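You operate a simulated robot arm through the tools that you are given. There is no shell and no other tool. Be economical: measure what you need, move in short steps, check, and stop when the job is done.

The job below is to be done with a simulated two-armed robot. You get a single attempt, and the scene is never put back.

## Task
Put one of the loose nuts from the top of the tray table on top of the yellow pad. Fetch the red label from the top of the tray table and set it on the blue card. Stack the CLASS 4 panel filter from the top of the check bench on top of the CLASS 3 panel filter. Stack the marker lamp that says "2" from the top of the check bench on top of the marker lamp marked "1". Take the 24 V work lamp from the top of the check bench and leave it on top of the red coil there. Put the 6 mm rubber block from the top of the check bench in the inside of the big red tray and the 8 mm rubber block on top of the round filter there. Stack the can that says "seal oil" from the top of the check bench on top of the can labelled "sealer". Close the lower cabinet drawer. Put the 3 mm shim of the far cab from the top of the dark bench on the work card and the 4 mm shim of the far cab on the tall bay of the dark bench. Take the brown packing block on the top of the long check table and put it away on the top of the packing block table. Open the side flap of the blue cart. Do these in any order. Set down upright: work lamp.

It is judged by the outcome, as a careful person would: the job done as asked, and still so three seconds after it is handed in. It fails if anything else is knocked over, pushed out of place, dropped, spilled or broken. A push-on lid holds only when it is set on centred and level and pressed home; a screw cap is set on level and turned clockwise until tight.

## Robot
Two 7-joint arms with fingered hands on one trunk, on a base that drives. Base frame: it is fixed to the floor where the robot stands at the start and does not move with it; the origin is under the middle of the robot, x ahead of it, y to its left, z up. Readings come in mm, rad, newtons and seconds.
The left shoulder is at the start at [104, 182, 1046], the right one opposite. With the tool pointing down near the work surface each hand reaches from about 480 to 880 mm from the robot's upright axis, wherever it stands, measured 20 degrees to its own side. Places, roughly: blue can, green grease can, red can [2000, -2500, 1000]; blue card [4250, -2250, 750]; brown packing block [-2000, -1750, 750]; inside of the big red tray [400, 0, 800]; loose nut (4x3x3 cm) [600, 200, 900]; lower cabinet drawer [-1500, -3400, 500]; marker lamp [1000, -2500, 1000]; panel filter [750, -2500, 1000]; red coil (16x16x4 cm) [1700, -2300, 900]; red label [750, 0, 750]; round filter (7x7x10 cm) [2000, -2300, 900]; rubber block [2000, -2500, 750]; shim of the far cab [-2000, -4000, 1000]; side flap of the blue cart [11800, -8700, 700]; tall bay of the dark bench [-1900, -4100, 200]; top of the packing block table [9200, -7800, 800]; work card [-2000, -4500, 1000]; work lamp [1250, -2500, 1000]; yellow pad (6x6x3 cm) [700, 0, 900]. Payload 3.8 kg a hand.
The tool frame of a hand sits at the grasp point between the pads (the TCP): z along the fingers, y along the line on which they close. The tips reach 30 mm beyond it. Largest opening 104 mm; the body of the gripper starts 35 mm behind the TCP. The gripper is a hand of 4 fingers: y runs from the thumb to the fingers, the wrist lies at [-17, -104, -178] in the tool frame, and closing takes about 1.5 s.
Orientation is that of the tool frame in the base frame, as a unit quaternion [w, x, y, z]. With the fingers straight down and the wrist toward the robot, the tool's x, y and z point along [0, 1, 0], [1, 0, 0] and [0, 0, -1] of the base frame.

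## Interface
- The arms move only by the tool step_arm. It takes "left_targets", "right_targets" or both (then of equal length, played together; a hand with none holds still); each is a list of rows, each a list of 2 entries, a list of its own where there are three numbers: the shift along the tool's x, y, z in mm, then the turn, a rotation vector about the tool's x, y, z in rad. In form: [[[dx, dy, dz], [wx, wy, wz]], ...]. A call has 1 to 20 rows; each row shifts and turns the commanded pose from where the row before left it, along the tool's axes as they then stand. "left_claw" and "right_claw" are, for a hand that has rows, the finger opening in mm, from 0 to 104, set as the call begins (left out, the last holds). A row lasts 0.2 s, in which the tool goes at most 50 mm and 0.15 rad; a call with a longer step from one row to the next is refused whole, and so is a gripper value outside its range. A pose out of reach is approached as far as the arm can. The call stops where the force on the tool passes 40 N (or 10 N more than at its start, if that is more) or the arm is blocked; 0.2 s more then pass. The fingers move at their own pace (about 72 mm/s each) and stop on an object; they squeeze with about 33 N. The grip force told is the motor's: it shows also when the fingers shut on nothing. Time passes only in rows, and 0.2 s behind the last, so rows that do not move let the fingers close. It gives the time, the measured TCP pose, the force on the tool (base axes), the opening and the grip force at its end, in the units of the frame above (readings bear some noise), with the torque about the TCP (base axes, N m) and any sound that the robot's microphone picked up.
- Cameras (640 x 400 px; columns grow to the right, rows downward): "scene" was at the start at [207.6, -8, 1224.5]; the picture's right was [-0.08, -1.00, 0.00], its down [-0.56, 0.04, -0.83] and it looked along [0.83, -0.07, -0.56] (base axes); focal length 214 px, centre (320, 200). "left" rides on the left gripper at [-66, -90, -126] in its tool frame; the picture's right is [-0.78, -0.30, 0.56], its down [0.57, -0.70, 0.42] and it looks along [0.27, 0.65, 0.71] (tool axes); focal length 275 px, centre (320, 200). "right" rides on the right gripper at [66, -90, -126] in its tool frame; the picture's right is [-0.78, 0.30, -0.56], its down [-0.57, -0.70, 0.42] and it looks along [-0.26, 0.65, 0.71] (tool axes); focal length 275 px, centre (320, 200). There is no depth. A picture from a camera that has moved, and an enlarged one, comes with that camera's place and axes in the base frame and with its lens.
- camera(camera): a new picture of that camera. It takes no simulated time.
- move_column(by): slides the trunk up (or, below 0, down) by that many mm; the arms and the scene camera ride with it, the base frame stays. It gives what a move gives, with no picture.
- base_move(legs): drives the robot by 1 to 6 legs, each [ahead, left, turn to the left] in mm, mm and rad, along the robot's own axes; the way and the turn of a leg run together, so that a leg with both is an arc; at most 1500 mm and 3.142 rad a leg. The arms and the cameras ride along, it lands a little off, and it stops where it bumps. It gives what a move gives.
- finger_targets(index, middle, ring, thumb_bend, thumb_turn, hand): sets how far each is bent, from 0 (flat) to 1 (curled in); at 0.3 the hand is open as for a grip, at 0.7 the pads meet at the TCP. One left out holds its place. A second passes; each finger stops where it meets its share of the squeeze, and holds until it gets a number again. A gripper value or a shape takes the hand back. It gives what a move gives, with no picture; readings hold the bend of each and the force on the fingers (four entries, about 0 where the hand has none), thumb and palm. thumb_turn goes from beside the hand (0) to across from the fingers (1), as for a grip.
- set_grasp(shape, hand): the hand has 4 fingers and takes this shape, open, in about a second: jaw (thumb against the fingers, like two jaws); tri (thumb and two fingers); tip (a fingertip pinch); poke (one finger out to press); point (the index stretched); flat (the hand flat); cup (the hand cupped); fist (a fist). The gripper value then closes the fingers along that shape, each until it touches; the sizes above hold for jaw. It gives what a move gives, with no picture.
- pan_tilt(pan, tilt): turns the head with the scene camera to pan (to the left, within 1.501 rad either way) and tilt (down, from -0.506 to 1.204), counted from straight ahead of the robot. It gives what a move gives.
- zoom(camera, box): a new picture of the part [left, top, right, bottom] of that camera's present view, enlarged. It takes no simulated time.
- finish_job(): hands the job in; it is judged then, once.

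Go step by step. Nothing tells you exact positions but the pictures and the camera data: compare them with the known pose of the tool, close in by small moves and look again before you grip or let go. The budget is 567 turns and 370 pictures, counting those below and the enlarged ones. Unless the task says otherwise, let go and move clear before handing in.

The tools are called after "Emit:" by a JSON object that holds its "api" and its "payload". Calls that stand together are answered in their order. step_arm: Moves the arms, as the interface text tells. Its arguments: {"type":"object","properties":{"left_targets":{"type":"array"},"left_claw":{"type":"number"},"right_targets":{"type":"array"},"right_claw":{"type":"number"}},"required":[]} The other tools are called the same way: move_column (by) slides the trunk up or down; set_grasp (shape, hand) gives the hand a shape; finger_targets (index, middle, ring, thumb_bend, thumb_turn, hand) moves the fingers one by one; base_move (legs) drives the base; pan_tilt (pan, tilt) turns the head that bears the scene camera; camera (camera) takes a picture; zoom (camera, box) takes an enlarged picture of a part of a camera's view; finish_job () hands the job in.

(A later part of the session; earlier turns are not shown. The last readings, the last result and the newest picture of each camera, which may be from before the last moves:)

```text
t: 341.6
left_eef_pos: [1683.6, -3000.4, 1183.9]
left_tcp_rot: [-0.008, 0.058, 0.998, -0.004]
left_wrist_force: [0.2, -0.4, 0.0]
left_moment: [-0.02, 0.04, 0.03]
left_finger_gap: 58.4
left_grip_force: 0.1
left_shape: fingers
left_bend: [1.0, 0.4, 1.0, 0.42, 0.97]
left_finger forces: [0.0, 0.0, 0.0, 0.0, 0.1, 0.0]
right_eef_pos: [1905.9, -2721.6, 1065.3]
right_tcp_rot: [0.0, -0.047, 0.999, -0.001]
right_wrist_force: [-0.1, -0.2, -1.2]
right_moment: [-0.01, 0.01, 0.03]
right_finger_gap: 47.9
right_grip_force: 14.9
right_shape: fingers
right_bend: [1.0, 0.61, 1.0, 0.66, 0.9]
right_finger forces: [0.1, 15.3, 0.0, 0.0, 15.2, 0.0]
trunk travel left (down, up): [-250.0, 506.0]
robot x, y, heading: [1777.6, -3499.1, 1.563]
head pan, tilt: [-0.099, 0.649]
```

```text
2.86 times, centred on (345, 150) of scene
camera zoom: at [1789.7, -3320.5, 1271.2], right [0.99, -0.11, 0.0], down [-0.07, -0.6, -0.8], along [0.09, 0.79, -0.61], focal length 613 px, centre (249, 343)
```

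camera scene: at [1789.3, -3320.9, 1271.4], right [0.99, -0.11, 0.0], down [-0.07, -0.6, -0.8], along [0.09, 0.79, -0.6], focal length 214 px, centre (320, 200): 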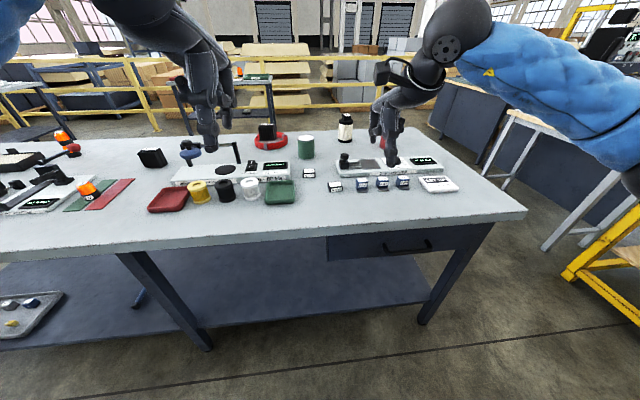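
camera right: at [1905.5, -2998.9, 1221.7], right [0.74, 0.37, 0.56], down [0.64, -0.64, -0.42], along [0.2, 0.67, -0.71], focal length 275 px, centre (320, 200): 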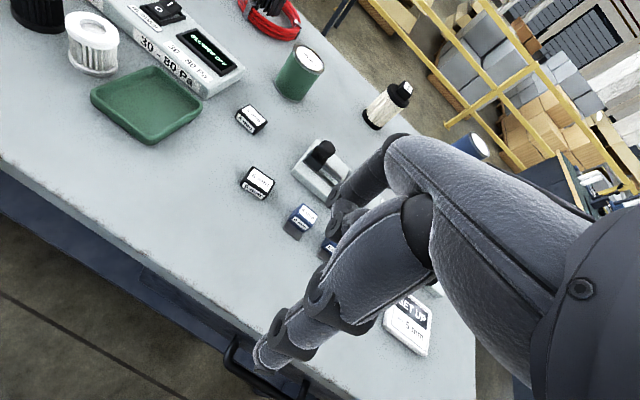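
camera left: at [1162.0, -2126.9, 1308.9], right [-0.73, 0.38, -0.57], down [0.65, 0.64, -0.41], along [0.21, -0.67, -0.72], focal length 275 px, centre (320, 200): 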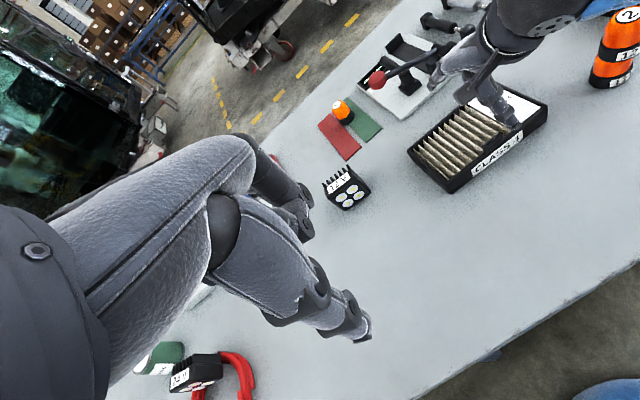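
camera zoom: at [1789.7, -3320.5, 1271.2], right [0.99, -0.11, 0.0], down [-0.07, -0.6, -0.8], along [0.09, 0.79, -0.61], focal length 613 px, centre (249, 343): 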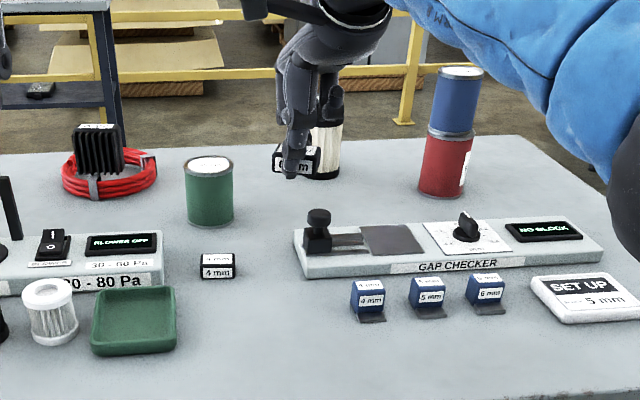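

The 6 mm block is held. I'll retract the hand and drive back around to the tray table.

Emit:
{"api": "step_arm", "payload": {"right_targets": [[[0, -40, -15], [0, 0, 0]], [[0, -40, -15], [0, 0, 0]], [[0, -40, -15], [0, 0, 0]], [[0, -40, 0], [0, 0, 0]], [[0, 0, 0], [0, 0, 0]]]}}

Emit:
{"api": "base_move", "payload": {"legs": [[0, 1050, 0.007], [0, 1050, 0], [1400, 0, 0], [1350, 0, 0], [0, 0, -1.57]]}}

Emit:
{"api": "pan_tilt", "payload": {"pan": 0.0, "tilt": 0.6}}

Emit:
{"api": "camera", "payload": {"camera": "scene"}}

```text
t: 342.8
left_eef_pos: [1683.2, -2999.9, 1183.2]
left_tcp_rot: [-0.008, 0.059, 0.998, -0.005]
left_wrist_force: [0.4, -0.2, -0.1]
left_moment: [-0.04, 0.0, -0.01]
left_finger_gap: 58.1
left_grip_force: 0.1
left_shape: fingers
left_bend: [1.0, 0.4, 1.0, 0.42, 0.97]
left_finger forces: [0.1, 0.0, 0.1, 0.0, 0.1, 0.1]
right_eef_pos: [1920.5, -2882.6, 1110.9]
right_tcp_rot: [0.0, -0.047, 0.999, 0.0]
right_wrist_force: [0.6, -0.1, -1.0]
right_moment: [0.02, -0.02, -0.01]
right_finger_gap: 48.1
right_grip_force: 15.1
right_shape: fingers
right_bend: [1.0, 0.61, 1.0, 0.66, 0.9]
right_finger forces: [0.1, 15.1, 0.0, 0.1, 15.1, 0.0]
trunk travel left (down, up): [-250.0, 506.0]
robot x, y, heading: [1775.3, -3499.8, 1.568]
head pan, tilt: [-0.099, 0.649]
```

```text
t: 369.8
left_eef_pos: [230.3, -642.7, 1183.4]
left_tcp_rot: [-0.007, 0.731, 0.682, 0.002]
left_wrist_force: [0.9, 0.6, 0.6]
left_moment: [0.01, 0.02, 0.01]
left_finger_gap: 58.2
left_grip_force: 0.1
left_shape: fingers
left_bend: [1.0, 0.4, 1.0, 0.42, 0.97]
left_finger forces: [0.0, 0.1, 0.1, 0.1, 0.1, 0.0]
right_eef_pos: [361.6, -875.6, 1111.3]
right_tcp_rot: [0.0, 0.654, 0.756, 0.0]
right_wrist_force: [-0.2, 0.1, -1.0]
right_moment: [-0.01, -0.04, -0.01]
right_finger_gap: 48.1
right_grip_force: 15.1
right_shape: fingers
right_bend: [1.0, 0.61, 1.0, 0.66, 0.9]
right_finger forces: [0.0, 14.5, 0.1, 0.0, 14.6, 0.1]
trunk travel left (down, up): [-250.0, 506.0]
robot x, y, heading: [-262.3, -760.5, 0.034]
head pan, tilt: [-0.099, 0.649]
```

```text
t: 370.5
left_eef_pos: [231.7, -641.5, 1183.6]
left_tcp_rot: [-0.009, 0.732, 0.682, 0.002]
left_wrist_force: [0.3, -0.6, 0.7]
left_moment: [-0.05, 0.0, 0.01]
left_finger_gap: 58.5
left_grip_force: 0.0
left_shape: fingers
left_bend: [1.0, 0.4, 1.0, 0.42, 0.97]
left_finger forces: [0.1, 0.0, 0.0, 0.1, 0.0, 0.1]
right_eef_pos: [360.6, -874.6, 1110.9]
right_tcp_rot: [0.0, 0.655, 0.756, 0.0]
right_wrist_force: [0.9, -0.7, -0.6]
right_moment: [0.04, 0.0, 0.03]
right_finger_gap: 47.8
right_grip_force: 15.0
right_shape: fingers
right_bend: [1.0, 0.61, 1.0, 0.66, 0.9]
right_finger forces: [0.1, 14.5, 0.0, 0.1, 14.6, 0.0]
trunk travel left (down, up): [-250.0, 506.0]
robot x, y, heading: [-261.5, -759.1, 0.039]
head pan, tilt: [0.0, 0.6]
```

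```text
164 pictures are left
camera scene: at [-80.7, -756.0, 1275.6], right [0.04, -1.0, 0.0], down [-0.56, -0.02, -0.82], along [0.82, 0.03, -0.57], focal length 214 px, centre (320, 200)
```

scene: 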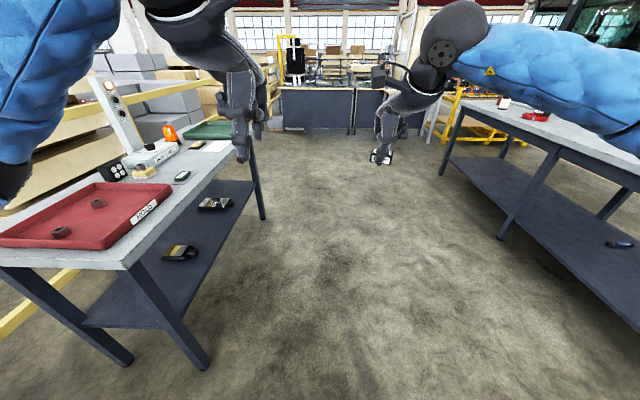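

Emit:
{"api": "base_move", "payload": {"legs": [[0, 0, -0.039], [0, 855, 0], [155, 0, 0]]}}

Emit:
{"api": "camera", "payload": {"camera": "scene"}}

```text
t: 376.4
left_eef_pos: [403.4, 185.1, 1182.1]
left_tcp_rot: [-0.008, 0.752, 0.659, 0.002]
left_wrist_force: [0.4, 0.0, -0.6]
left_moment: [0.03, 0.0, 0.02]
left_finger_gap: 58.4
left_grip_force: 0.0
left_shape: fingers
left_bend: [1.0, 0.4, 1.0, 0.42, 0.97]
left_finger forces: [0.0, 0.1, 0.0, 0.0, 0.0, 0.1]
right_eef_pos: [520.0, -56.1, 1110.4]
right_tcp_rot: [0.0, 0.679, 0.734, -0.001]
right_wrist_force: [0.1, 0.2, -0.6]
right_moment: [0.03, 0.04, 0.0]
right_finger_gap: 48.0
right_grip_force: 15.0
right_shape: fingers
right_bend: [1.0, 0.61, 1.0, 0.66, 0.9]
right_finger forces: [0.0, 14.5, 0.0, 0.0, 14.6, 0.1]
trunk travel left (down, up): [-250.0, 506.0]
robot x, y, heading: [-100.1, 97.4, -0.024]
head pan, tilt: [0.0, 0.6]
```

```text
163 pictures are left
camera scene: at [86.0, 91.9, 1275.4], right [-0.02, -1.0, 0.0], down [-0.57, 0.01, -0.82], along [0.82, -0.02, -0.57], focal length 214 px, centre (320, 200)
```

scene: 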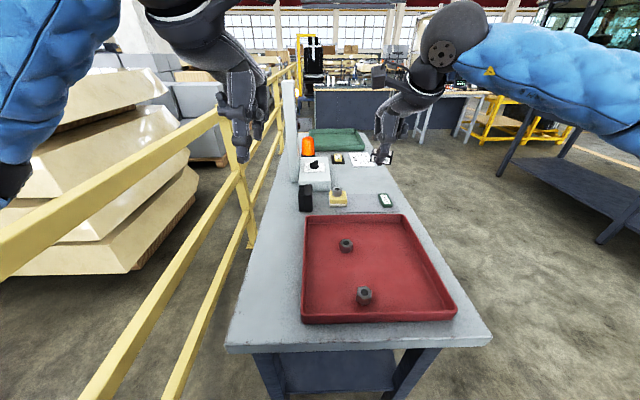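

I'll set the block in the tray's free right-hand area at about (440, -85).

Emit:
{"api": "step_arm", "payload": {"right_targets": [[[-11, -41, 0], [0, 0, 0]], [[-11, -41, 0], [0, 0, 0]], [[0, 0, 45], [0, 0, 0]], [[0, 0, 45], [0, 0, 0]], [[0, 0, 45], [0, 0, 0]], [[0, 0, 45], [0, 0, 0]], [[0, 0, 30], [0, 0, 0]], [[0, 0, 0], [0, 0, 0]]]}}

Emit:
{"api": "zoom", "payload": {"camera": "scene", "box": [280, 190, 480, 340]}}

Emit:
{"api": "step_arm", "payload": {"right_targets": [[[0, 0, 4], [0, 0, 0]], [[0, 0, 4], [0, 0, 0]], [[0, 0, 0], [0, 0, 0]]]}}

```text
t: 378.2
left_eef_pos: [402.0, 184.9, 1185.0]
left_tcp_rot: [-0.009, 0.752, 0.659, 0.001]
left_wrist_force: [-0.6, 0.4, 0.1]
left_moment: [0.01, 0.0, 0.02]
left_finger_gap: 58.1
left_grip_force: 0.2
left_shape: fingers
left_bend: [1.0, 0.4, 1.0, 0.42, 0.97]
left_finger forces: [0.0, 0.1, 0.0, 0.0, 0.0, 0.0]
right_eef_pos: [436.1, -81.3, 900.6]
right_tcp_rot: [0.0, 0.678, 0.735, 0.0]
right_wrist_force: [-0.2, 0.1, -0.6]
right_moment: [0.02, 0.01, 0.02]
right_finger_gap: 47.9
right_grip_force: 14.6
right_shape: fingers
right_bend: [1.0, 0.61, 1.0, 0.66, 0.9]
right_finger forces: [0.0, 14.5, 0.0, 0.0, 14.4, 0.0]
trunk travel left (down, up): [-250.0, 506.0]
robot x, y, heading: [-99.5, 99.4, -0.025]
head pan, tilt: [0.0, 0.6]
```

```text
2.67 times, centred on (380, 265) of scene
camera zoom: at [84.3, 92.0, 1275.7], right [-0.02, -1.0, 0.0], down [-0.56, 0.01, -0.82], along [0.82, -0.02, -0.57], focal length 572 px, centre (160, 27)
```

zoom: 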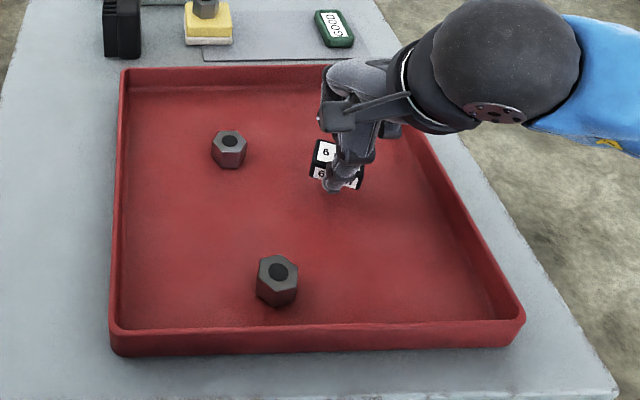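

```text
t: 379.0
left_eef_pos: [402.6, 184.3, 1183.3]
left_tcp_rot: [-0.008, 0.752, 0.659, 0.002]
left_wrist_force: [0.4, 0.1, 1.0]
left_moment: [0.02, 0.02, 0.0]
left_finger_gap: 58.5
left_grip_force: 0.1
left_shape: fingers
left_bend: [1.0, 0.4, 1.0, 0.42, 0.97]
left_finger forces: [0.0, 0.0, 0.0, 0.0, 0.0, 0.0]
right_eef_pos: [438.9, -82.6, 892.6]
right_tcp_rot: [0.0, 0.678, 0.735, 0.0]
right_wrist_force: [0.2, 0.5, 0.1]
right_moment: [-0.02, -0.02, -0.01]
right_finger_gap: 47.8
right_grip_force: 14.4
right_shape: fingers
right_bend: [1.0, 0.61, 1.0, 0.66, 0.9]
right_finger forces: [0.0, 14.5, 0.1, 0.0, 14.5, 0.1]
trunk travel left (down, up): [-250.0, 506.0]
robot x, y, heading: [-100.7, 97.7, -0.023]
head pan, tilt: [0.0, 0.6]
```

Emit:
{"api": "step_arm", "payload": {"right_targets": [[[0, 0, 3], [0, 0, 0]], [[0, 0, 3], [0, 0, 0]], [[0, 0, 3], [0, 0, 0]], [[0, 0, 0], [0, 0, 0]]]}}

Emit:
{"api": "step_arm", "payload": {"right_targets": [[[0, 0, 3], [0, 0, 0]], [[0, 0, 3], [0, 0, 0]], [[0, 0, 0], [0, 0, 0]]]}}

```text
t: 380.0
left_eef_pos: [401.9, 185.5, 1183.8]
left_tcp_rot: [-0.009, 0.753, 0.658, 0.001]
left_wrist_force: [0.1, -0.5, 0.1]
left_moment: [0.01, 0.0, 0.0]
left_finger_gap: 58.5
left_grip_force: 0.1
left_shape: fingers
left_bend: [1.0, 0.4, 1.0, 0.42, 0.97]
left_finger forces: [0.0, 0.1, 0.0, 0.0, 0.0, 0.0]
right_eef_pos: [439.1, -84.0, 884.1]
right_tcp_rot: [0.001, 0.678, 0.735, 0.0]
right_wrist_force: [-0.7, 0.2, -0.9]
right_moment: [0.01, 0.01, 0.0]
right_finger_gap: 48.0
right_grip_force: 15.0
right_shape: fingers
right_bend: [1.0, 0.61, 1.0, 0.66, 0.9]
right_finger forces: [0.1, 14.5, 0.1, 0.1, 14.5, 0.0]
trunk travel left (down, up): [-250.0, 506.0]
robot x, y, heading: [-96.6, 96.0, -0.028]
head pan, tilt: [0.0, 0.6]
```

```text
t: 380.8
left_eef_pos: [400.6, 184.8, 1183.1]
left_tcp_rot: [-0.009, 0.753, 0.658, 0.001]
left_wrist_force: [0.3, 0.5, 0.4]
left_moment: [0.02, 0.02, 0.01]
left_finger_gap: 58.3
left_grip_force: 0.1
left_shape: fingers
left_bend: [1.0, 0.4, 1.0, 0.42, 0.97]
left_finger forces: [0.0, 0.0, 0.1, 0.1, 0.1, 0.1]
right_eef_pos: [439.5, -85.2, 877.7]
right_tcp_rot: [0.001, 0.679, 0.734, 0.0]
right_wrist_force: [0.0, -1.7, 0.4]
right_moment: [-0.01, 0.0, 0.0]
right_finger_gap: 48.0
right_grip_force: 14.5
right_shape: fingers
right_bend: [1.0, 0.61, 1.0, 0.66, 0.9]
right_finger forces: [0.0, 14.5, 0.1, 0.0, 14.5, 0.0]
trunk travel left (down, up): [-250.0, 506.0]
robot x, y, heading: [-98.2, 96.7, -0.025]
head pan, tilt: [0.0, 0.6]
```

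Emit:
{"api": "step_arm", "payload": {"right_targets": [[[0, 0, 2], [0, 0, 0]], [[0, 0, 2], [0, 0, 0]], [[0, 0, 2], [0, 0, 0]], [[0, 0, 0], [0, 0, 0]]]}}

```text
t: 381.8
left_eef_pos: [399.7, 184.8, 1185.5]
left_tcp_rot: [-0.007, 0.752, 0.659, 0.003]
left_wrist_force: [0.5, 0.1, 0.2]
left_moment: [-0.01, -0.02, -0.03]
left_finger_gap: 58.5
left_grip_force: 0.0
left_shape: fingers
left_bend: [1.0, 0.4, 1.0, 0.42, 0.97]
left_finger forces: [0.0, 0.0, 0.1, 0.0, 0.1, 0.0]
right_eef_pos: [439.0, -83.6, 878.4]
right_tcp_rot: [0.003, 0.679, 0.734, 0.004]
right_wrist_force: [-3.8, -2.2, 31.3]
right_moment: [0.23, 0.84, 0.08]
right_finger_gap: 47.7
right_grip_force: 31.0
right_shape: fingers
right_bend: [1.0, 0.61, 1.0, 0.67, 0.9]
right_finger forces: [0.0, 15.2, 0.0, 0.0, 47.4, 0.0]
trunk travel left (down, up): [-250.0, 506.0]
robot x, y, heading: [-97.1, 97.6, -0.025]
head pan, tilt: [0.0, 0.6]
```

On the tray floor. I'll ease up, release, and rise.

Emit:
{"api": "step_arm", "payload": {"right_targets": [[[0, 0, -5], [0, 0, 0]], [[0, 0, 0], [0, 0, 0]]]}}

Emit:
{"api": "finger_targets", "payload": {"hand": "right", "middle": 0.4, "thumb_bend": 0.4}}

Emit:
{"api": "step_arm", "payload": {"right_targets": [[[0, 0, -20], [0, 0, 0]], [[0, 0, -45], [0, 0, 0]], [[0, 0, -45], [0, 0, 0]], [[0, 0, -45], [0, 0, 0]], [[-20, 0, -45], [0, 0, 0]], [[-40, 0, -20], [0, 0, 0]], [[-40, 0, 0], [0, 0, 0]]]}}

Emit:
{"api": "zoom", "payload": {"camera": "scene", "box": [280, 170, 480, 340]}}

```text
t: 382.4
left_eef_pos: [401.4, 185.6, 1184.1]
left_tcp_rot: [-0.007, 0.753, 0.658, 0.002]
left_wrist_force: [0.1, 0.1, 0.2]
left_moment: [-0.02, 0.01, -0.01]
left_finger_gap: 58.4
left_grip_force: 0.0
left_shape: fingers
left_bend: [1.0, 0.4, 1.0, 0.42, 0.97]
left_finger forces: [0.1, 0.0, 0.0, 0.0, 0.0, 0.1]
right_eef_pos: [438.2, -84.1, 876.2]
right_tcp_rot: [0.001, 0.679, 0.734, 0.0]
right_wrist_force: [-1.5, -1.4, 18.0]
right_moment: [0.12, 0.45, 0.01]
right_finger_gap: 47.5
right_grip_force: 25.3
right_shape: fingers
right_bend: [1.0, 0.61, 1.0, 0.68, 0.9]
right_finger forces: [0.0, 16.0, 0.1, 0.0, 34.9, 0.0]
trunk travel left (down, up): [-250.0, 506.0]
robot x, y, heading: [-97.8, 97.2, -0.026]
head pan, tilt: [0.0, 0.6]
```

```text
t: 383.4
left_eef_pos: [400.5, 185.9, 1185.2]
left_tcp_rot: [-0.008, 0.753, 0.658, 0.002]
left_wrist_force: [-0.3, -0.4, 0.5]
left_moment: [0.01, -0.01, 0.01]
left_finger_gap: 58.3
left_grip_force: 0.1
left_shape: fingers
left_bend: [1.0, 0.4, 1.0, 0.42, 0.97]
left_finger forces: [0.0, 0.1, 0.1, 0.0, 0.0, 0.1]
right_eef_pos: [437.7, -82.6, 877.5]
right_tcp_rot: [-0.001, 0.679, 0.734, 0.0]
right_wrist_force: [-4.3, 0.7, 11.8]
right_moment: [-0.04, -0.33, 0.01]
right_finger_gap: 59.5
right_grip_force: 5.9
right_shape: fingers
right_bend: [1.0, 0.44, 1.0, 0.4, 0.94]
right_finger forces: [0.0, 12.0, 0.0, 0.1, 0.0, 0.0]
trunk travel left (down, up): [-250.0, 506.0]
robot x, y, heading: [-99.6, 98.7, -0.023]
head pan, tilt: [0.0, 0.6]
```

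```text
t: 385.0
left_eef_pos: [402.3, 184.7, 1183.3]
left_tcp_rot: [-0.009, 0.752, 0.659, 0.003]
left_wrist_force: [-0.8, -0.1, 0.2]
left_moment: [0.01, 0.0, -0.02]
left_finger_gap: 58.3
left_grip_force: 0.1
left_shape: fingers
left_bend: [1.0, 0.4, 1.0, 0.42, 0.97]
left_finger forces: [0.0, 0.0, 0.0, 0.0, 0.0, 0.1]
right_eef_pos: [450.5, -182.7, 1098.0]
right_tcp_rot: [0.001, 0.678, 0.736, 0.0]
right_wrist_force: [-0.5, 0.3, 0.6]
right_moment: [-0.01, 0.01, 0.0]
right_finger_gap: 59.2
right_grip_force: 0.0
right_shape: fingers
right_bend: [1.0, 0.4, 1.0, 0.4, 0.94]
right_finger forces: [0.1, 0.0, 0.1, 0.1, 0.0, 0.0]
trunk travel left (down, up): [-250.0, 506.0]
robot x, y, heading: [-102.4, 95.5, -0.023]
head pan, tilt: [0.0, 0.6]
```

```text
2.35 times, centred on (380, 255) of scene
camera zoom: at [84.4, 91.4, 1275.6], right [-0.02, -1.0, 0.0], down [-0.56, 0.01, -0.82], along [0.82, -0.02, -0.57], focal length 505 px, centre (179, 71)
```

zoom: 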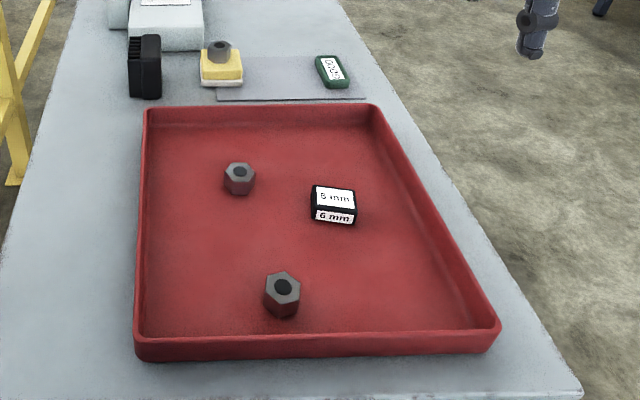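

The 6 mm block is in the tray. Next is the lower cabinet drawer near (-1500, -3400). I'll drive there and look.

Emit:
{"api": "base_move", "payload": {"legs": [[-300, 0, 0], [0, 0, -1.545], [1500, 0, 0], [1500, 0, 0], [300, 0, 0], [0, 0, -1.57]]}}

Emit:
{"api": "pan_tilt", "payload": {"pan": 0.0, "tilt": 0.5}}

Emit:
{"api": "camera", "payload": {"camera": "scene"}}

```text
t: 410.4
left_eef_pos: [-775.5, -3310.9, 1184.1]
left_tcp_rot: [-0.002, -0.674, 0.739, -0.008]
left_wrist_force: [-0.2, 0.0, 0.3]
left_moment: [0.02, 0.0, 0.01]
left_finger_gap: 58.4
left_grip_force: 0.0
left_shape: fingers
left_bend: [1.0, 0.4, 1.0, 0.42, 0.97]
left_finger forces: [0.0, 0.1, 0.0, 0.1, 0.1, 0.0]
right_eef_pos: [-837.5, -2946.6, 1097.3]
right_tcp_rot: [0.0, 0.747, -0.664, 0.0]
right_wrist_force: [1.2, -0.4, -0.6]
right_moment: [-0.03, 0.0, 0.0]
right_finger_gap: 59.5
right_grip_force: 0.0
right_shape: fingers
right_bend: [1.0, 0.4, 1.0, 0.4, 0.94]
right_finger forces: [0.0, 0.0, 0.0, 0.0, 0.0, 0.0]
trunk travel left (down, up): [-250.0, 506.0]
robot x, y, heading: [-277.3, -3204.2, -3.123]
head pan, tilt: [0.0, 0.6]
```

```text
t: 411.1
left_eef_pos: [-775.4, -3311.2, 1183.9]
left_tcp_rot: [-0.002, -0.673, 0.74, -0.008]
left_wrist_force: [-0.4, -1.1, -0.2]
left_moment: [0.03, -0.01, 0.01]
left_finger_gap: 58.4
left_grip_force: 0.0
left_shape: fingers
left_bend: [1.0, 0.4, 1.0, 0.42, 0.97]
left_finger forces: [0.1, 0.0, 0.0, 0.0, 0.0, 0.1]
right_eef_pos: [-837.7, -2947.1, 1098.8]
right_tcp_rot: [0.0, 0.748, -0.664, 0.0]
right_wrist_force: [1.0, 0.0, 0.9]
right_moment: [-0.02, 0.02, 0.04]
right_finger_gap: 59.7
right_grip_force: 0.0
right_shape: fingers
right_bend: [1.0, 0.4, 1.0, 0.4, 0.94]
right_finger forces: [0.1, 0.0, 0.0, 0.0, 0.1, 0.0]
trunk travel left (down, up): [-250.0, 506.0]
robot x, y, heading: [-280.0, -3203.4, -3.129]
head pan, tilt: [0.0, 0.499]
```

```text
160 pictures are left
camera scene: at [-462.0, -3208.0, 1284.7], right [-0.01, 1.0, 0.0], down [0.48, 0.01, -0.88], along [-0.88, -0.01, -0.48], focal length 214 px, centre (320, 200)
```

scene: 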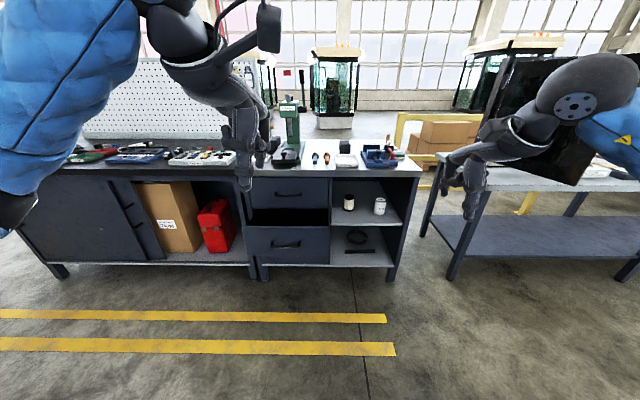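

Emit:
{"api": "zoom", "payload": {"camera": "scene", "box": [220, 140, 440, 290]}}

Emit:
{"api": "camera", "payload": {"camera": "left"}}

```text
2.67 times, centred on (330, 215) of scene
camera zoom: at [-462.0, -3208.0, 1284.7], right [-0.01, 1.0, 0.0], down [0.48, 0.01, -0.88], along [-0.88, -0.01, -0.48], focal length 572 px, centre (293, 160)
```

zoom: 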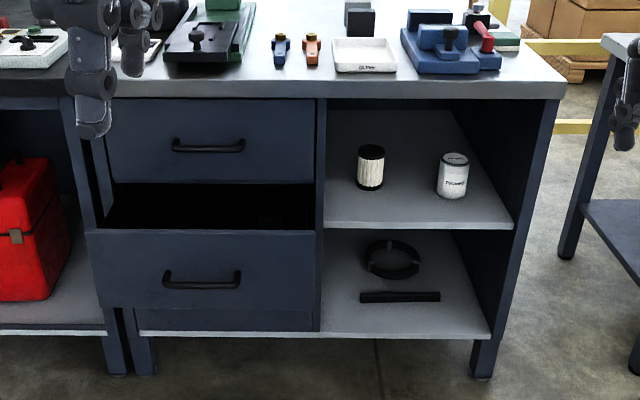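

```text
158 pictures are left
camera left: at [-680.7, -3251.9, 1308.7], right [0.37, 0.74, -0.57], down [0.65, -0.64, -0.41], along [-0.66, -0.21, -0.72], focal length 275 px, centre (320, 200)
```

left: 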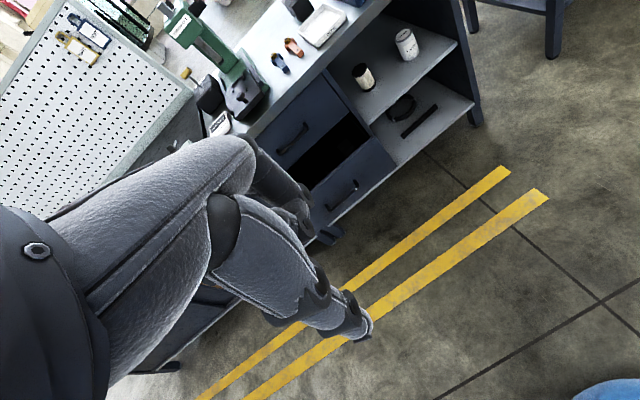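

The lower drawer stands about 250 mm open, its handle near z 530. I'll move closer, lower the trunk, and use the left fist to push it.

Emit:
{"api": "base_move", "payload": {"legs": [[450, 0, -0.012]]}}

Emit:
{"api": "move_column", "payload": {"by": -245}}

Emit:
{"api": "set_grasp", "payload": {"hand": "left", "shape": "fist"}}

Emit:
{"api": "camera", "payload": {"camera": "left"}}

Emit:
{"api": "camera", "payload": {"camera": "scene"}}

```text
t: 413.8
left_eef_pos: [-1233.1, -3302.7, 1183.2]
left_tcp_rot: [-0.001, -0.666, 0.746, -0.009]
left_wrist_force: [-0.3, 0.7, -0.4]
left_moment: [-0.01, -0.01, 0.0]
left_finger_gap: 58.4
left_grip_force: 0.1
left_shape: fingers
left_bend: [1.0, 0.4, 1.0, 0.42, 0.97]
left_finger forces: [0.0, 0.0, 0.0, 0.0, 0.0, 0.0]
right_eef_pos: [-1287.1, -2936.2, 1095.7]
right_tcp_rot: [-0.001, 0.741, -0.671, 0.001]
right_wrist_force: [-0.9, -0.2, -0.9]
right_moment: [0.03, 0.01, -0.01]
right_finger_gap: 59.6
right_grip_force: 0.0
right_shape: fingers
right_bend: [1.0, 0.4, 1.0, 0.4, 0.94]
right_finger forces: [0.0, 0.0, 0.0, 0.0, 0.0, 0.0]
trunk travel left (down, up): [-250.0, 506.0]
robot x, y, heading: [-732.0, -3209.9, 3.133]
head pan, tilt: [0.0, 0.499]
```

```text
t: 416.4
left_eef_pos: [-1231.1, -3302.9, 939.3]
left_tcp_rot: [-0.001, -0.665, 0.747, -0.008]
left_wrist_force: [0.6, -0.6, 0.1]
left_moment: [-0.04, 0.01, 0.02]
left_finger_gap: 58.5
left_grip_force: 0.1
left_shape: fingers
left_bend: [1.0, 0.4, 1.0, 0.42, 0.97]
left_finger forces: [0.0, 0.1, 0.0, 0.0, 0.0, 0.0]
right_eef_pos: [-1285.6, -2937.6, 854.4]
right_tcp_rot: [0.001, 0.741, -0.672, 0.0]
right_wrist_force: [0.7, -0.3, 0.0]
right_moment: [0.03, -0.01, 0.01]
right_finger_gap: 59.5
right_grip_force: 0.1
right_shape: fingers
right_bend: [1.0, 0.4, 1.0, 0.4, 0.94]
right_finger forces: [0.0, 0.0, 0.1, 0.0, 0.1, 0.0]
trunk travel left (down, up): [-5.0, 751.0]
robot x, y, heading: [-733.1, -3204.5, 3.132]
head pan, tilt: [0.0, 0.499]
```

```text
t: 417.3
left_eef_pos: [-1230.8, -3302.8, 938.8]
left_tcp_rot: [-0.002, -0.665, 0.747, -0.009]
left_wrist_force: [-0.8, 0.3, -0.4]
left_moment: [0.0, -0.02, -0.01]
left_finger_gap: 96.0
left_grip_force: 0.1
left_shape: fist
left_bend: [1.0, 1.0, 1.0, 0.84, 0.85]
left_finger forces: [0.1, 0.1, 0.0, 0.0, 0.0, 0.0]
right_eef_pos: [-1286.4, -2938.0, 852.3]
right_tcp_rot: [0.0, 0.741, -0.672, 0.0]
right_wrist_force: [0.3, -0.8, 0.0]
right_moment: [0.02, -0.01, 0.01]
right_finger_gap: 59.7
right_grip_force: 0.0
right_shape: fingers
right_bend: [1.0, 0.4, 1.0, 0.4, 0.94]
right_finger forces: [0.1, 0.0, 0.1, 0.0, 0.1, 0.1]
trunk travel left (down, up): [-5.0, 751.0]
robot x, y, heading: [-733.0, -3205.6, 3.136]
head pan, tilt: [0.0, 0.499]
```

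```text
157 pictures are left
camera left: at [-1136.0, -3245.0, 1063.7], right [0.39, 0.73, -0.57], down [0.63, -0.66, -0.41], along [-0.67, -0.2, -0.72], focal length 275 px, centre (320, 200)
```

left: 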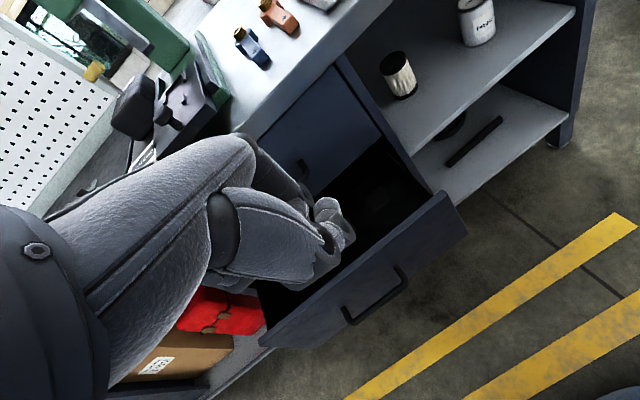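

```text
156 pictures are left
camera scene: at [-1057.9, -3204.7, 1025.8], right [0.01, 1.0, 0.0], down [0.48, 0.0, -0.88], along [-0.88, 0.01, -0.48], focal length 214 px, centre (320, 200)
```

scene: 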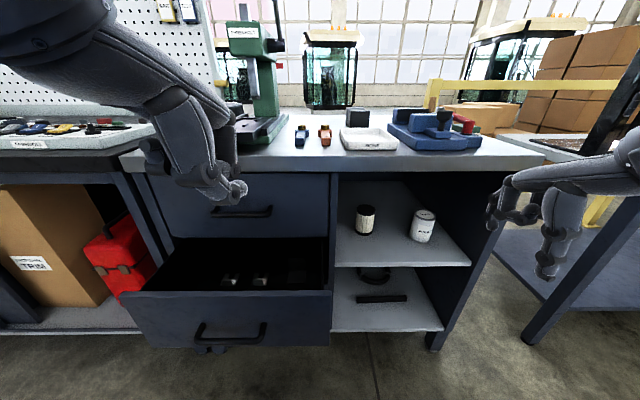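

The drawer front is at x ≈ -1365, spanning z 460–640. I'll bring the fist down in front of its centre.

Emit:
{"api": "step_arm", "payload": {"left_targets": [[[25, -7, 0], [0, 0, -0.11]], [[25, -7, 20], [0, 0, 0]], [[25, -7, 25], [0, 0, 0]], [[22, -6, 35], [0, 0, 0]], [[0, 0, 45], [0, 0, 0]], [[0, 0, 45], [0, 0, 0]], [[0, 0, 45], [0, 0, 0]], [[0, 0, 45], [0, 0, 0]], [[0, 0, 45], [0, 0, 0]], [[0, 0, 45], [0, 0, 0]], [[0, 0, 44], [0, 0, 0]], [[0, 0, 0], [0, 0, 0]]]}}

Emit:
{"api": "camera", "payload": {"camera": "scene"}}

```text
t: 419.9
left_eef_pos: [-1276.4, -3391.0, 582.4]
left_tcp_rot: [-0.003, -0.705, 0.709, -0.008]
left_wrist_force: [0.0, -0.6, 0.4]
left_moment: [-0.01, 0.01, -0.03]
left_finger_gap: 95.8
left_grip_force: 0.0
left_shape: fist
left_bend: [1.0, 1.0, 1.0, 0.84, 0.85]
left_finger forces: [0.0, 0.0, 0.0, 0.0, 0.0, 0.0]
left hand out of reach, approached as far as the arm can: row 5, 6, 7, 8, 9
right_eef_pos: [-1285.9, -2937.4, 853.0]
right_tcp_rot: [0.0, 0.741, -0.671, -0.001]
right_wrist_force: [0.1, 0.0, -0.5]
right_moment: [0.03, 0.01, 0.05]
right_finger_gap: 59.6
right_grip_force: 0.1
right_shape: fingers
right_bend: [1.0, 0.4, 1.0, 0.4, 0.94]
right_finger forces: [0.0, 0.0, 0.0, 0.0, 0.1, 0.1]
trunk travel left (down, up): [-5.0, 751.0]
robot x, y, heading: [-734.4, -3204.6, 3.137]
head pan, tilt: [0.0, 0.499]
```

```text
155 pictures are left
camera scene: at [-1058.0, -3204.9, 1025.8], right [0.01, 1.0, 0.0], down [0.48, 0.0, -0.88], along [-0.88, 0.01, -0.48], focal length 214 px, centre (320, 200)
```

scene: 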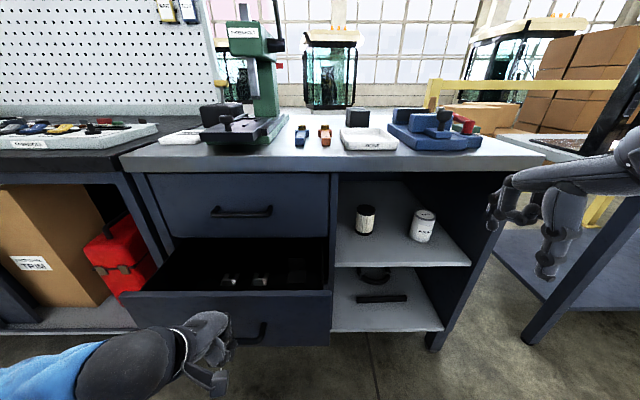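

The fist is in front of the drawer. I'll push forward.

Emit:
{"api": "step_arm", "payload": {"left_targets": [[[0, 30, 0], [0, 0, 0]], [[0, 30, 0], [0, 0, 0]], [[0, 30, 0], [0, 0, 0]], [[0, 30, 0], [0, 0, 0]], [[0, 30, 0], [0, 0, 0]], [[0, 30, 0], [0, 0, 0]]]}}

Emit:
{"api": "camera", "payload": {"camera": "scene"}}

```text
t: 421.3
left_eef_pos: [-1456.1, -3386.9, 576.9]
left_tcp_rot: [-0.003, -0.706, 0.709, -0.009]
left_wrist_force: [-0.7, 0.8, -0.3]
left_moment: [0.01, -0.03, 0.03]
left_finger_gap: 96.2
left_grip_force: 0.1
left_shape: fist
left_bend: [1.0, 1.0, 1.0, 0.84, 0.85]
left_finger forces: [0.0, 0.0, 0.1, 0.0, 0.1, 0.1]
right_eef_pos: [-1286.9, -2936.7, 851.1]
right_tcp_rot: [0.0, 0.741, -0.672, -0.001]
right_wrist_force: [0.2, -0.1, -0.5]
right_moment: [0.02, -0.02, -0.02]
right_finger_gap: 59.2
right_grip_force: 0.1
right_shape: fingers
right_bend: [1.0, 0.4, 1.0, 0.4, 0.94]
right_finger forces: [0.0, 0.0, 0.0, 0.1, 0.1, 0.0]
trunk travel left (down, up): [-5.0, 751.0]
robot x, y, heading: [-734.2, -3207.7, 3.134]
head pan, tilt: [0.0, 0.499]
```

```text
154 pictures are left
camera scene: at [-1058.1, -3204.8, 1025.7], right [0.01, 1.0, 0.0], down [0.48, 0.0, -0.88], along [-0.88, 0.01, -0.48], focal length 214 px, centre (320, 200)
```

scene: 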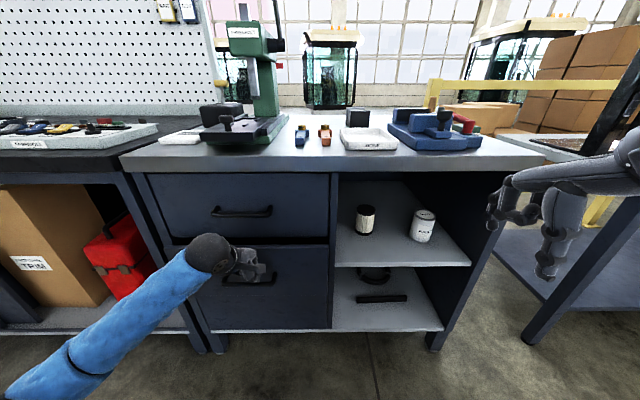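

Nearly shut. I'll keep pushing until it stops.

Emit:
{"api": "step_arm", "payload": {"left_targets": [[[0, 12, 0], [0, 0, 0]], [[0, 12, 0], [0, 0, 0]], [[0, 12, 0], [0, 0, 0]], [[0, 12, 0], [0, 0, 0]], [[0, 12, 0], [0, 0, 0]], [[0, 12, 0], [0, 0, 0]]]}}

Emit:
{"api": "zoom", "payload": {"camera": "scene", "box": [100, 140, 400, 350]}}

```text
t: 422.5
left_eef_pos: [-1508.8, -3389.6, 578.7]
left_tcp_rot: [0.0, -0.705, 0.709, -0.011]
left_wrist_force: [13.7, 0.3, 3.3]
left_moment: [-0.06, 0.89, 0.13]
left_finger_gap: 96.0
left_grip_force: 0.0
left_shape: fist
left_bend: [1.0, 1.0, 1.0, 0.84, 0.85]
left_finger forces: [0.0, 12.6, 0.0, 0.0, 0.1, 0.0]
right_eef_pos: [-1285.6, -2937.1, 852.3]
right_tcp_rot: [0.0, 0.741, -0.672, -0.001]
right_wrist_force: [-0.6, -0.2, 0.1]
right_moment: [0.03, -0.01, 0.0]
right_finger_gap: 59.7
right_grip_force: 0.0
right_shape: fingers
right_bend: [1.0, 0.4, 1.0, 0.4, 0.94]
right_finger forces: [0.0, 0.0, 0.0, 0.1, 0.0, 0.0]
trunk travel left (down, up): [-5.0, 751.0]
robot x, y, heading: [-734.7, -3207.1, 3.139]
head pan, tilt: [0.0, 0.499]
stopped in row 6 (left hand): the force on the tool passed its limit at 48 N (the readings are from after the stop); the commanded pose is now the measured one
```

```text
1.90 times, centred on (250, 245) of scene
camera zoom: at [-1056.5, -3205.0, 1026.3], right [0.01, 1.0, 0.0], down [0.48, 0.0, -0.88], along [-0.88, 0.01, -0.48], focal length 408 px, centre (453, 114)
```

zoom: 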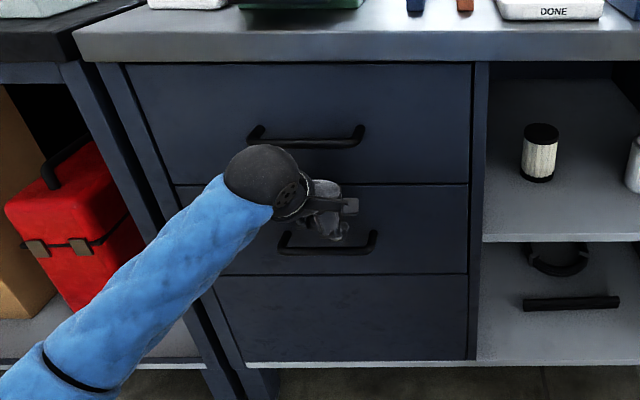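

The drawer is shut against its stop. I'll back the hand off and raise.

Emit:
{"api": "step_arm", "payload": {"left_targets": [[[0, -40, 0], [0, 0, 0]], [[0, -45, 0], [0, 0, 0]], [[0, -45, 0], [0, 0, 0]], [[0, -45, 0], [0, 0, 0]], [[0, -20, -40], [0, 0, 0]], [[0, 0, -45], [0, 0, 0]], [[0, 0, -45], [0, 0, 0]], [[0, 0, -45], [0, 0, 0]], [[0, 0, -45], [0, 0, 0]], [[0, 0, -45], [0, 0, 0]], [[0, 0, -45], [0, 0, 0]]]}}

Emit:
{"api": "zoom", "payload": {"camera": "scene", "box": [100, 140, 400, 350]}}

```text
t: 424.9
left_eef_pos: [-1322.9, -3388.6, 888.6]
left_tcp_rot: [0.0, -0.706, 0.708, -0.013]
left_wrist_force: [-0.7, -1.3, 0.5]
left_moment: [0.01, -0.02, -0.01]
left_finger_gap: 96.1
left_grip_force: 0.0
left_shape: fist
left_bend: [1.0, 1.0, 1.0, 0.84, 0.85]
left_finger forces: [0.0, 0.1, 0.0, 0.0, 0.0, 0.0]
right_eef_pos: [-1285.8, -2937.3, 852.9]
right_tcp_rot: [0.0, 0.741, -0.672, 0.0]
right_wrist_force: [-0.9, -0.3, -0.7]
right_moment: [-0.02, -0.02, -0.02]
right_finger_gap: 59.6
right_grip_force: 0.0
right_shape: fingers
right_bend: [1.0, 0.4, 1.0, 0.4, 0.94]
right_finger forces: [0.0, 0.0, 0.0, 0.0, 0.0, 0.1]
trunk travel left (down, up): [-5.0, 751.0]
robot x, y, heading: [-730.4, -3205.8, 3.133]
head pan, tilt: [0.0, 0.499]
```

```text
1.90 times, centred on (250, 245) of scene
camera zoom: at [-1057.5, -3205.0, 1025.9], right [0.01, 1.0, 0.0], down [0.48, 0.0, -0.88], along [-0.88, 0.01, -0.48], focal length 408 px, centre (453, 114)
```

zoom: 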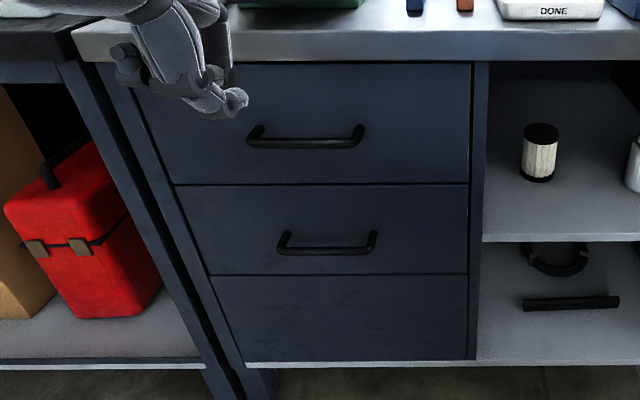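

Drawer closed. Now the dark bench to the left with the shims. I'll raise the trunk and sidestep left to look.

Emit:
{"api": "move_column", "payload": {"by": 250}}

Emit:
{"api": "base_move", "payload": {"legs": [[-150, 0, 0], [0, 900, 0]]}}

Emit:
{"api": "pan_tilt", "payload": {"pan": 0.0, "tilt": 0.6}}

Emit:
{"api": "camera", "payload": {"camera": "scene"}}

Emit:
{"api": "zoom", "payload": {"camera": "scene", "box": [180, 60, 460, 220]}}

```text
t: 427.5
left_eef_pos: [-1323.0, -3384.3, 1140.9]
left_tcp_rot: [0.0, -0.706, 0.708, -0.013]
left_wrist_force: [-0.2, 0.3, 0.1]
left_moment: [0.04, -0.02, 0.03]
left_finger_gap: 96.0
left_grip_force: 0.0
left_shape: fist
left_bend: [1.0, 1.0, 1.0, 0.84, 0.85]
left_finger forces: [0.0, 0.0, 0.0, 0.1, 0.0, 0.0]
right_eef_pos: [-1287.3, -2937.9, 1101.1]
right_tcp_rot: [-0.001, 0.74, -0.672, 0.0]
right_wrist_force: [0.4, 0.3, -0.1]
right_moment: [-0.03, 0.0, 0.01]
right_finger_gap: 59.5
right_grip_force: 0.1
right_shape: fingers
right_bend: [1.0, 0.4, 1.0, 0.4, 0.94]
right_finger forces: [0.1, 0.1, 0.0, 0.0, 0.1, 0.0]
trunk travel left (down, up): [-255.0, 501.0]
robot x, y, heading: [-731.7, -3209.7, 3.135]
head pan, tilt: [0.0, 0.499]
```

```text
t: 433.2
left_eef_pos: [-1181.2, -4278.5, 1139.8]
left_tcp_rot: [0.0, -0.704, 0.711, -0.012]
left_wrist_force: [0.0, -0.2, 0.2]
left_moment: [0.05, 0.01, 0.02]
left_finger_gap: 96.0
left_grip_force: 0.0
left_shape: fist
left_bend: [1.0, 1.0, 1.0, 0.84, 0.85]
left_finger forces: [0.1, 0.0, 0.1, 0.0, 0.0, 0.0]
right_eef_pos: [-1144.1, -3829.9, 1102.6]
right_tcp_rot: [-0.001, 0.739, -0.674, 0.001]
right_wrist_force: [-1.0, -0.6, -0.2]
right_moment: [0.05, -0.02, 0.01]
right_finger_gap: 59.5
right_grip_force: 0.0
right_shape: fingers
right_bend: [1.0, 0.4, 1.0, 0.4, 0.94]
right_finger forces: [0.1, 0.0, 0.0, 0.0, 0.0, 0.0]
trunk travel left (down, up): [-255.0, 501.0]
robot x, y, heading: [-593.0, -4102.8, 3.129]
head pan, tilt: [0.0, 0.499]
```

```text
t: 433.8
left_eef_pos: [-1179.2, -4277.3, 1140.4]
left_tcp_rot: [0.0, -0.704, 0.711, -0.013]
left_wrist_force: [0.2, -0.3, -1.6]
left_moment: [0.0, -0.02, 0.01]
left_finger_gap: 96.1
left_grip_force: 0.0
left_shape: fist
left_bend: [1.0, 1.0, 1.0, 0.84, 0.85]
left_finger forces: [0.1, 0.0, 0.0, 0.0, 0.0, 0.0]
right_eef_pos: [-1143.2, -3829.1, 1102.8]
right_tcp_rot: [0.0, 0.738, -0.674, 0.001]
right_wrist_force: [-0.6, -0.3, 1.1]
right_moment: [0.01, 0.02, 0.01]
right_finger_gap: 59.5
right_grip_force: 0.0
right_shape: fingers
right_bend: [1.0, 0.4, 1.0, 0.4, 0.94]
right_finger forces: [0.0, 0.0, 0.0, 0.1, 0.1, 0.1]
trunk travel left (down, up): [-255.0, 501.0]
robot x, y, heading: [-589.9, -4105.0, 3.129]
head pan, tilt: [0.0, 0.6]
```

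```text
151 pictures are left
camera scene: at [-770.0, -4101.0, 1280.8], right [0.01, 1.0, 0.0], down [0.56, -0.01, -0.83], along [-0.83, 0.01, -0.56], focal length 214 px, centre (320, 200)
```

scene: 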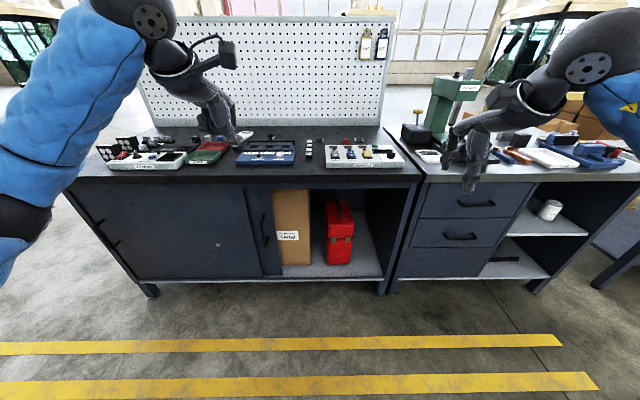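

```text
2.29 times, centred on (320, 140) of scene
camera zoom: at [-770.0, -4101.0, 1280.8], right [0.01, 1.0, 0.0], down [0.56, -0.01, -0.83], along [-0.83, 0.01, -0.56], focal length 490 px, centre (320, 337)
```

zoom: 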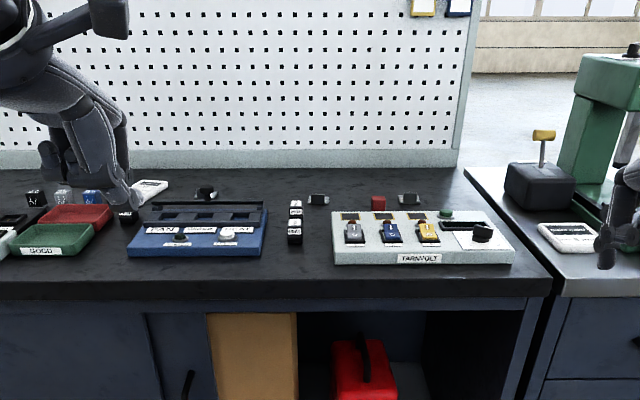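

Emit:
{"api": "zoom", "payload": {"camera": "scene", "box": [290, 125, 390, 180]}}

Emit:
{"api": "zoom", "payload": {"camera": "scene", "box": [90, 120, 250, 190]}}

```text
6.40 times, centred on (340, 152) of scene
camera zoom: at [-770.0, -4101.0, 1280.8], right [0.01, 1.0, 0.0], down [0.56, -0.01, -0.83], along [-0.83, 0.01, -0.56], focal length 1373 px, centre (192, 504)
```

zoom: 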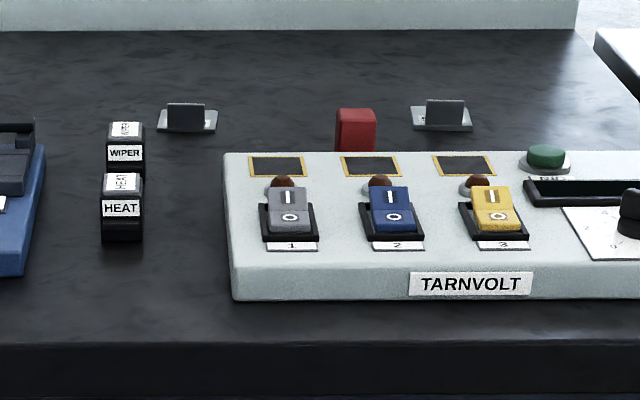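

```text
4.00 times, centred on (170, 155) of scene
camera zoom: at [-770.0, -4101.0, 1280.8], right [0.01, 1.0, 0.0], down [0.56, -0.01, -0.83], along [-0.83, 0.01, -0.56], focal length 858 px, centre (920, 380)
```

zoom: 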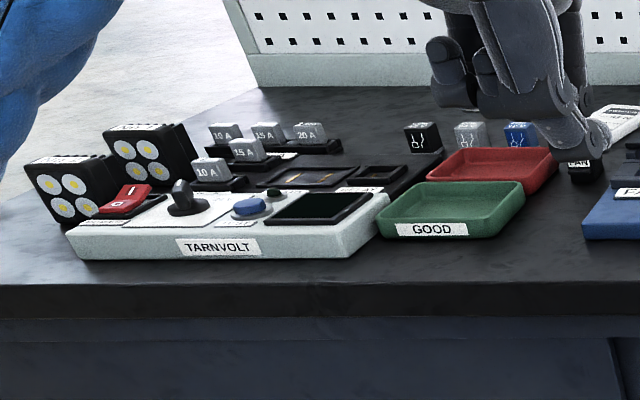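

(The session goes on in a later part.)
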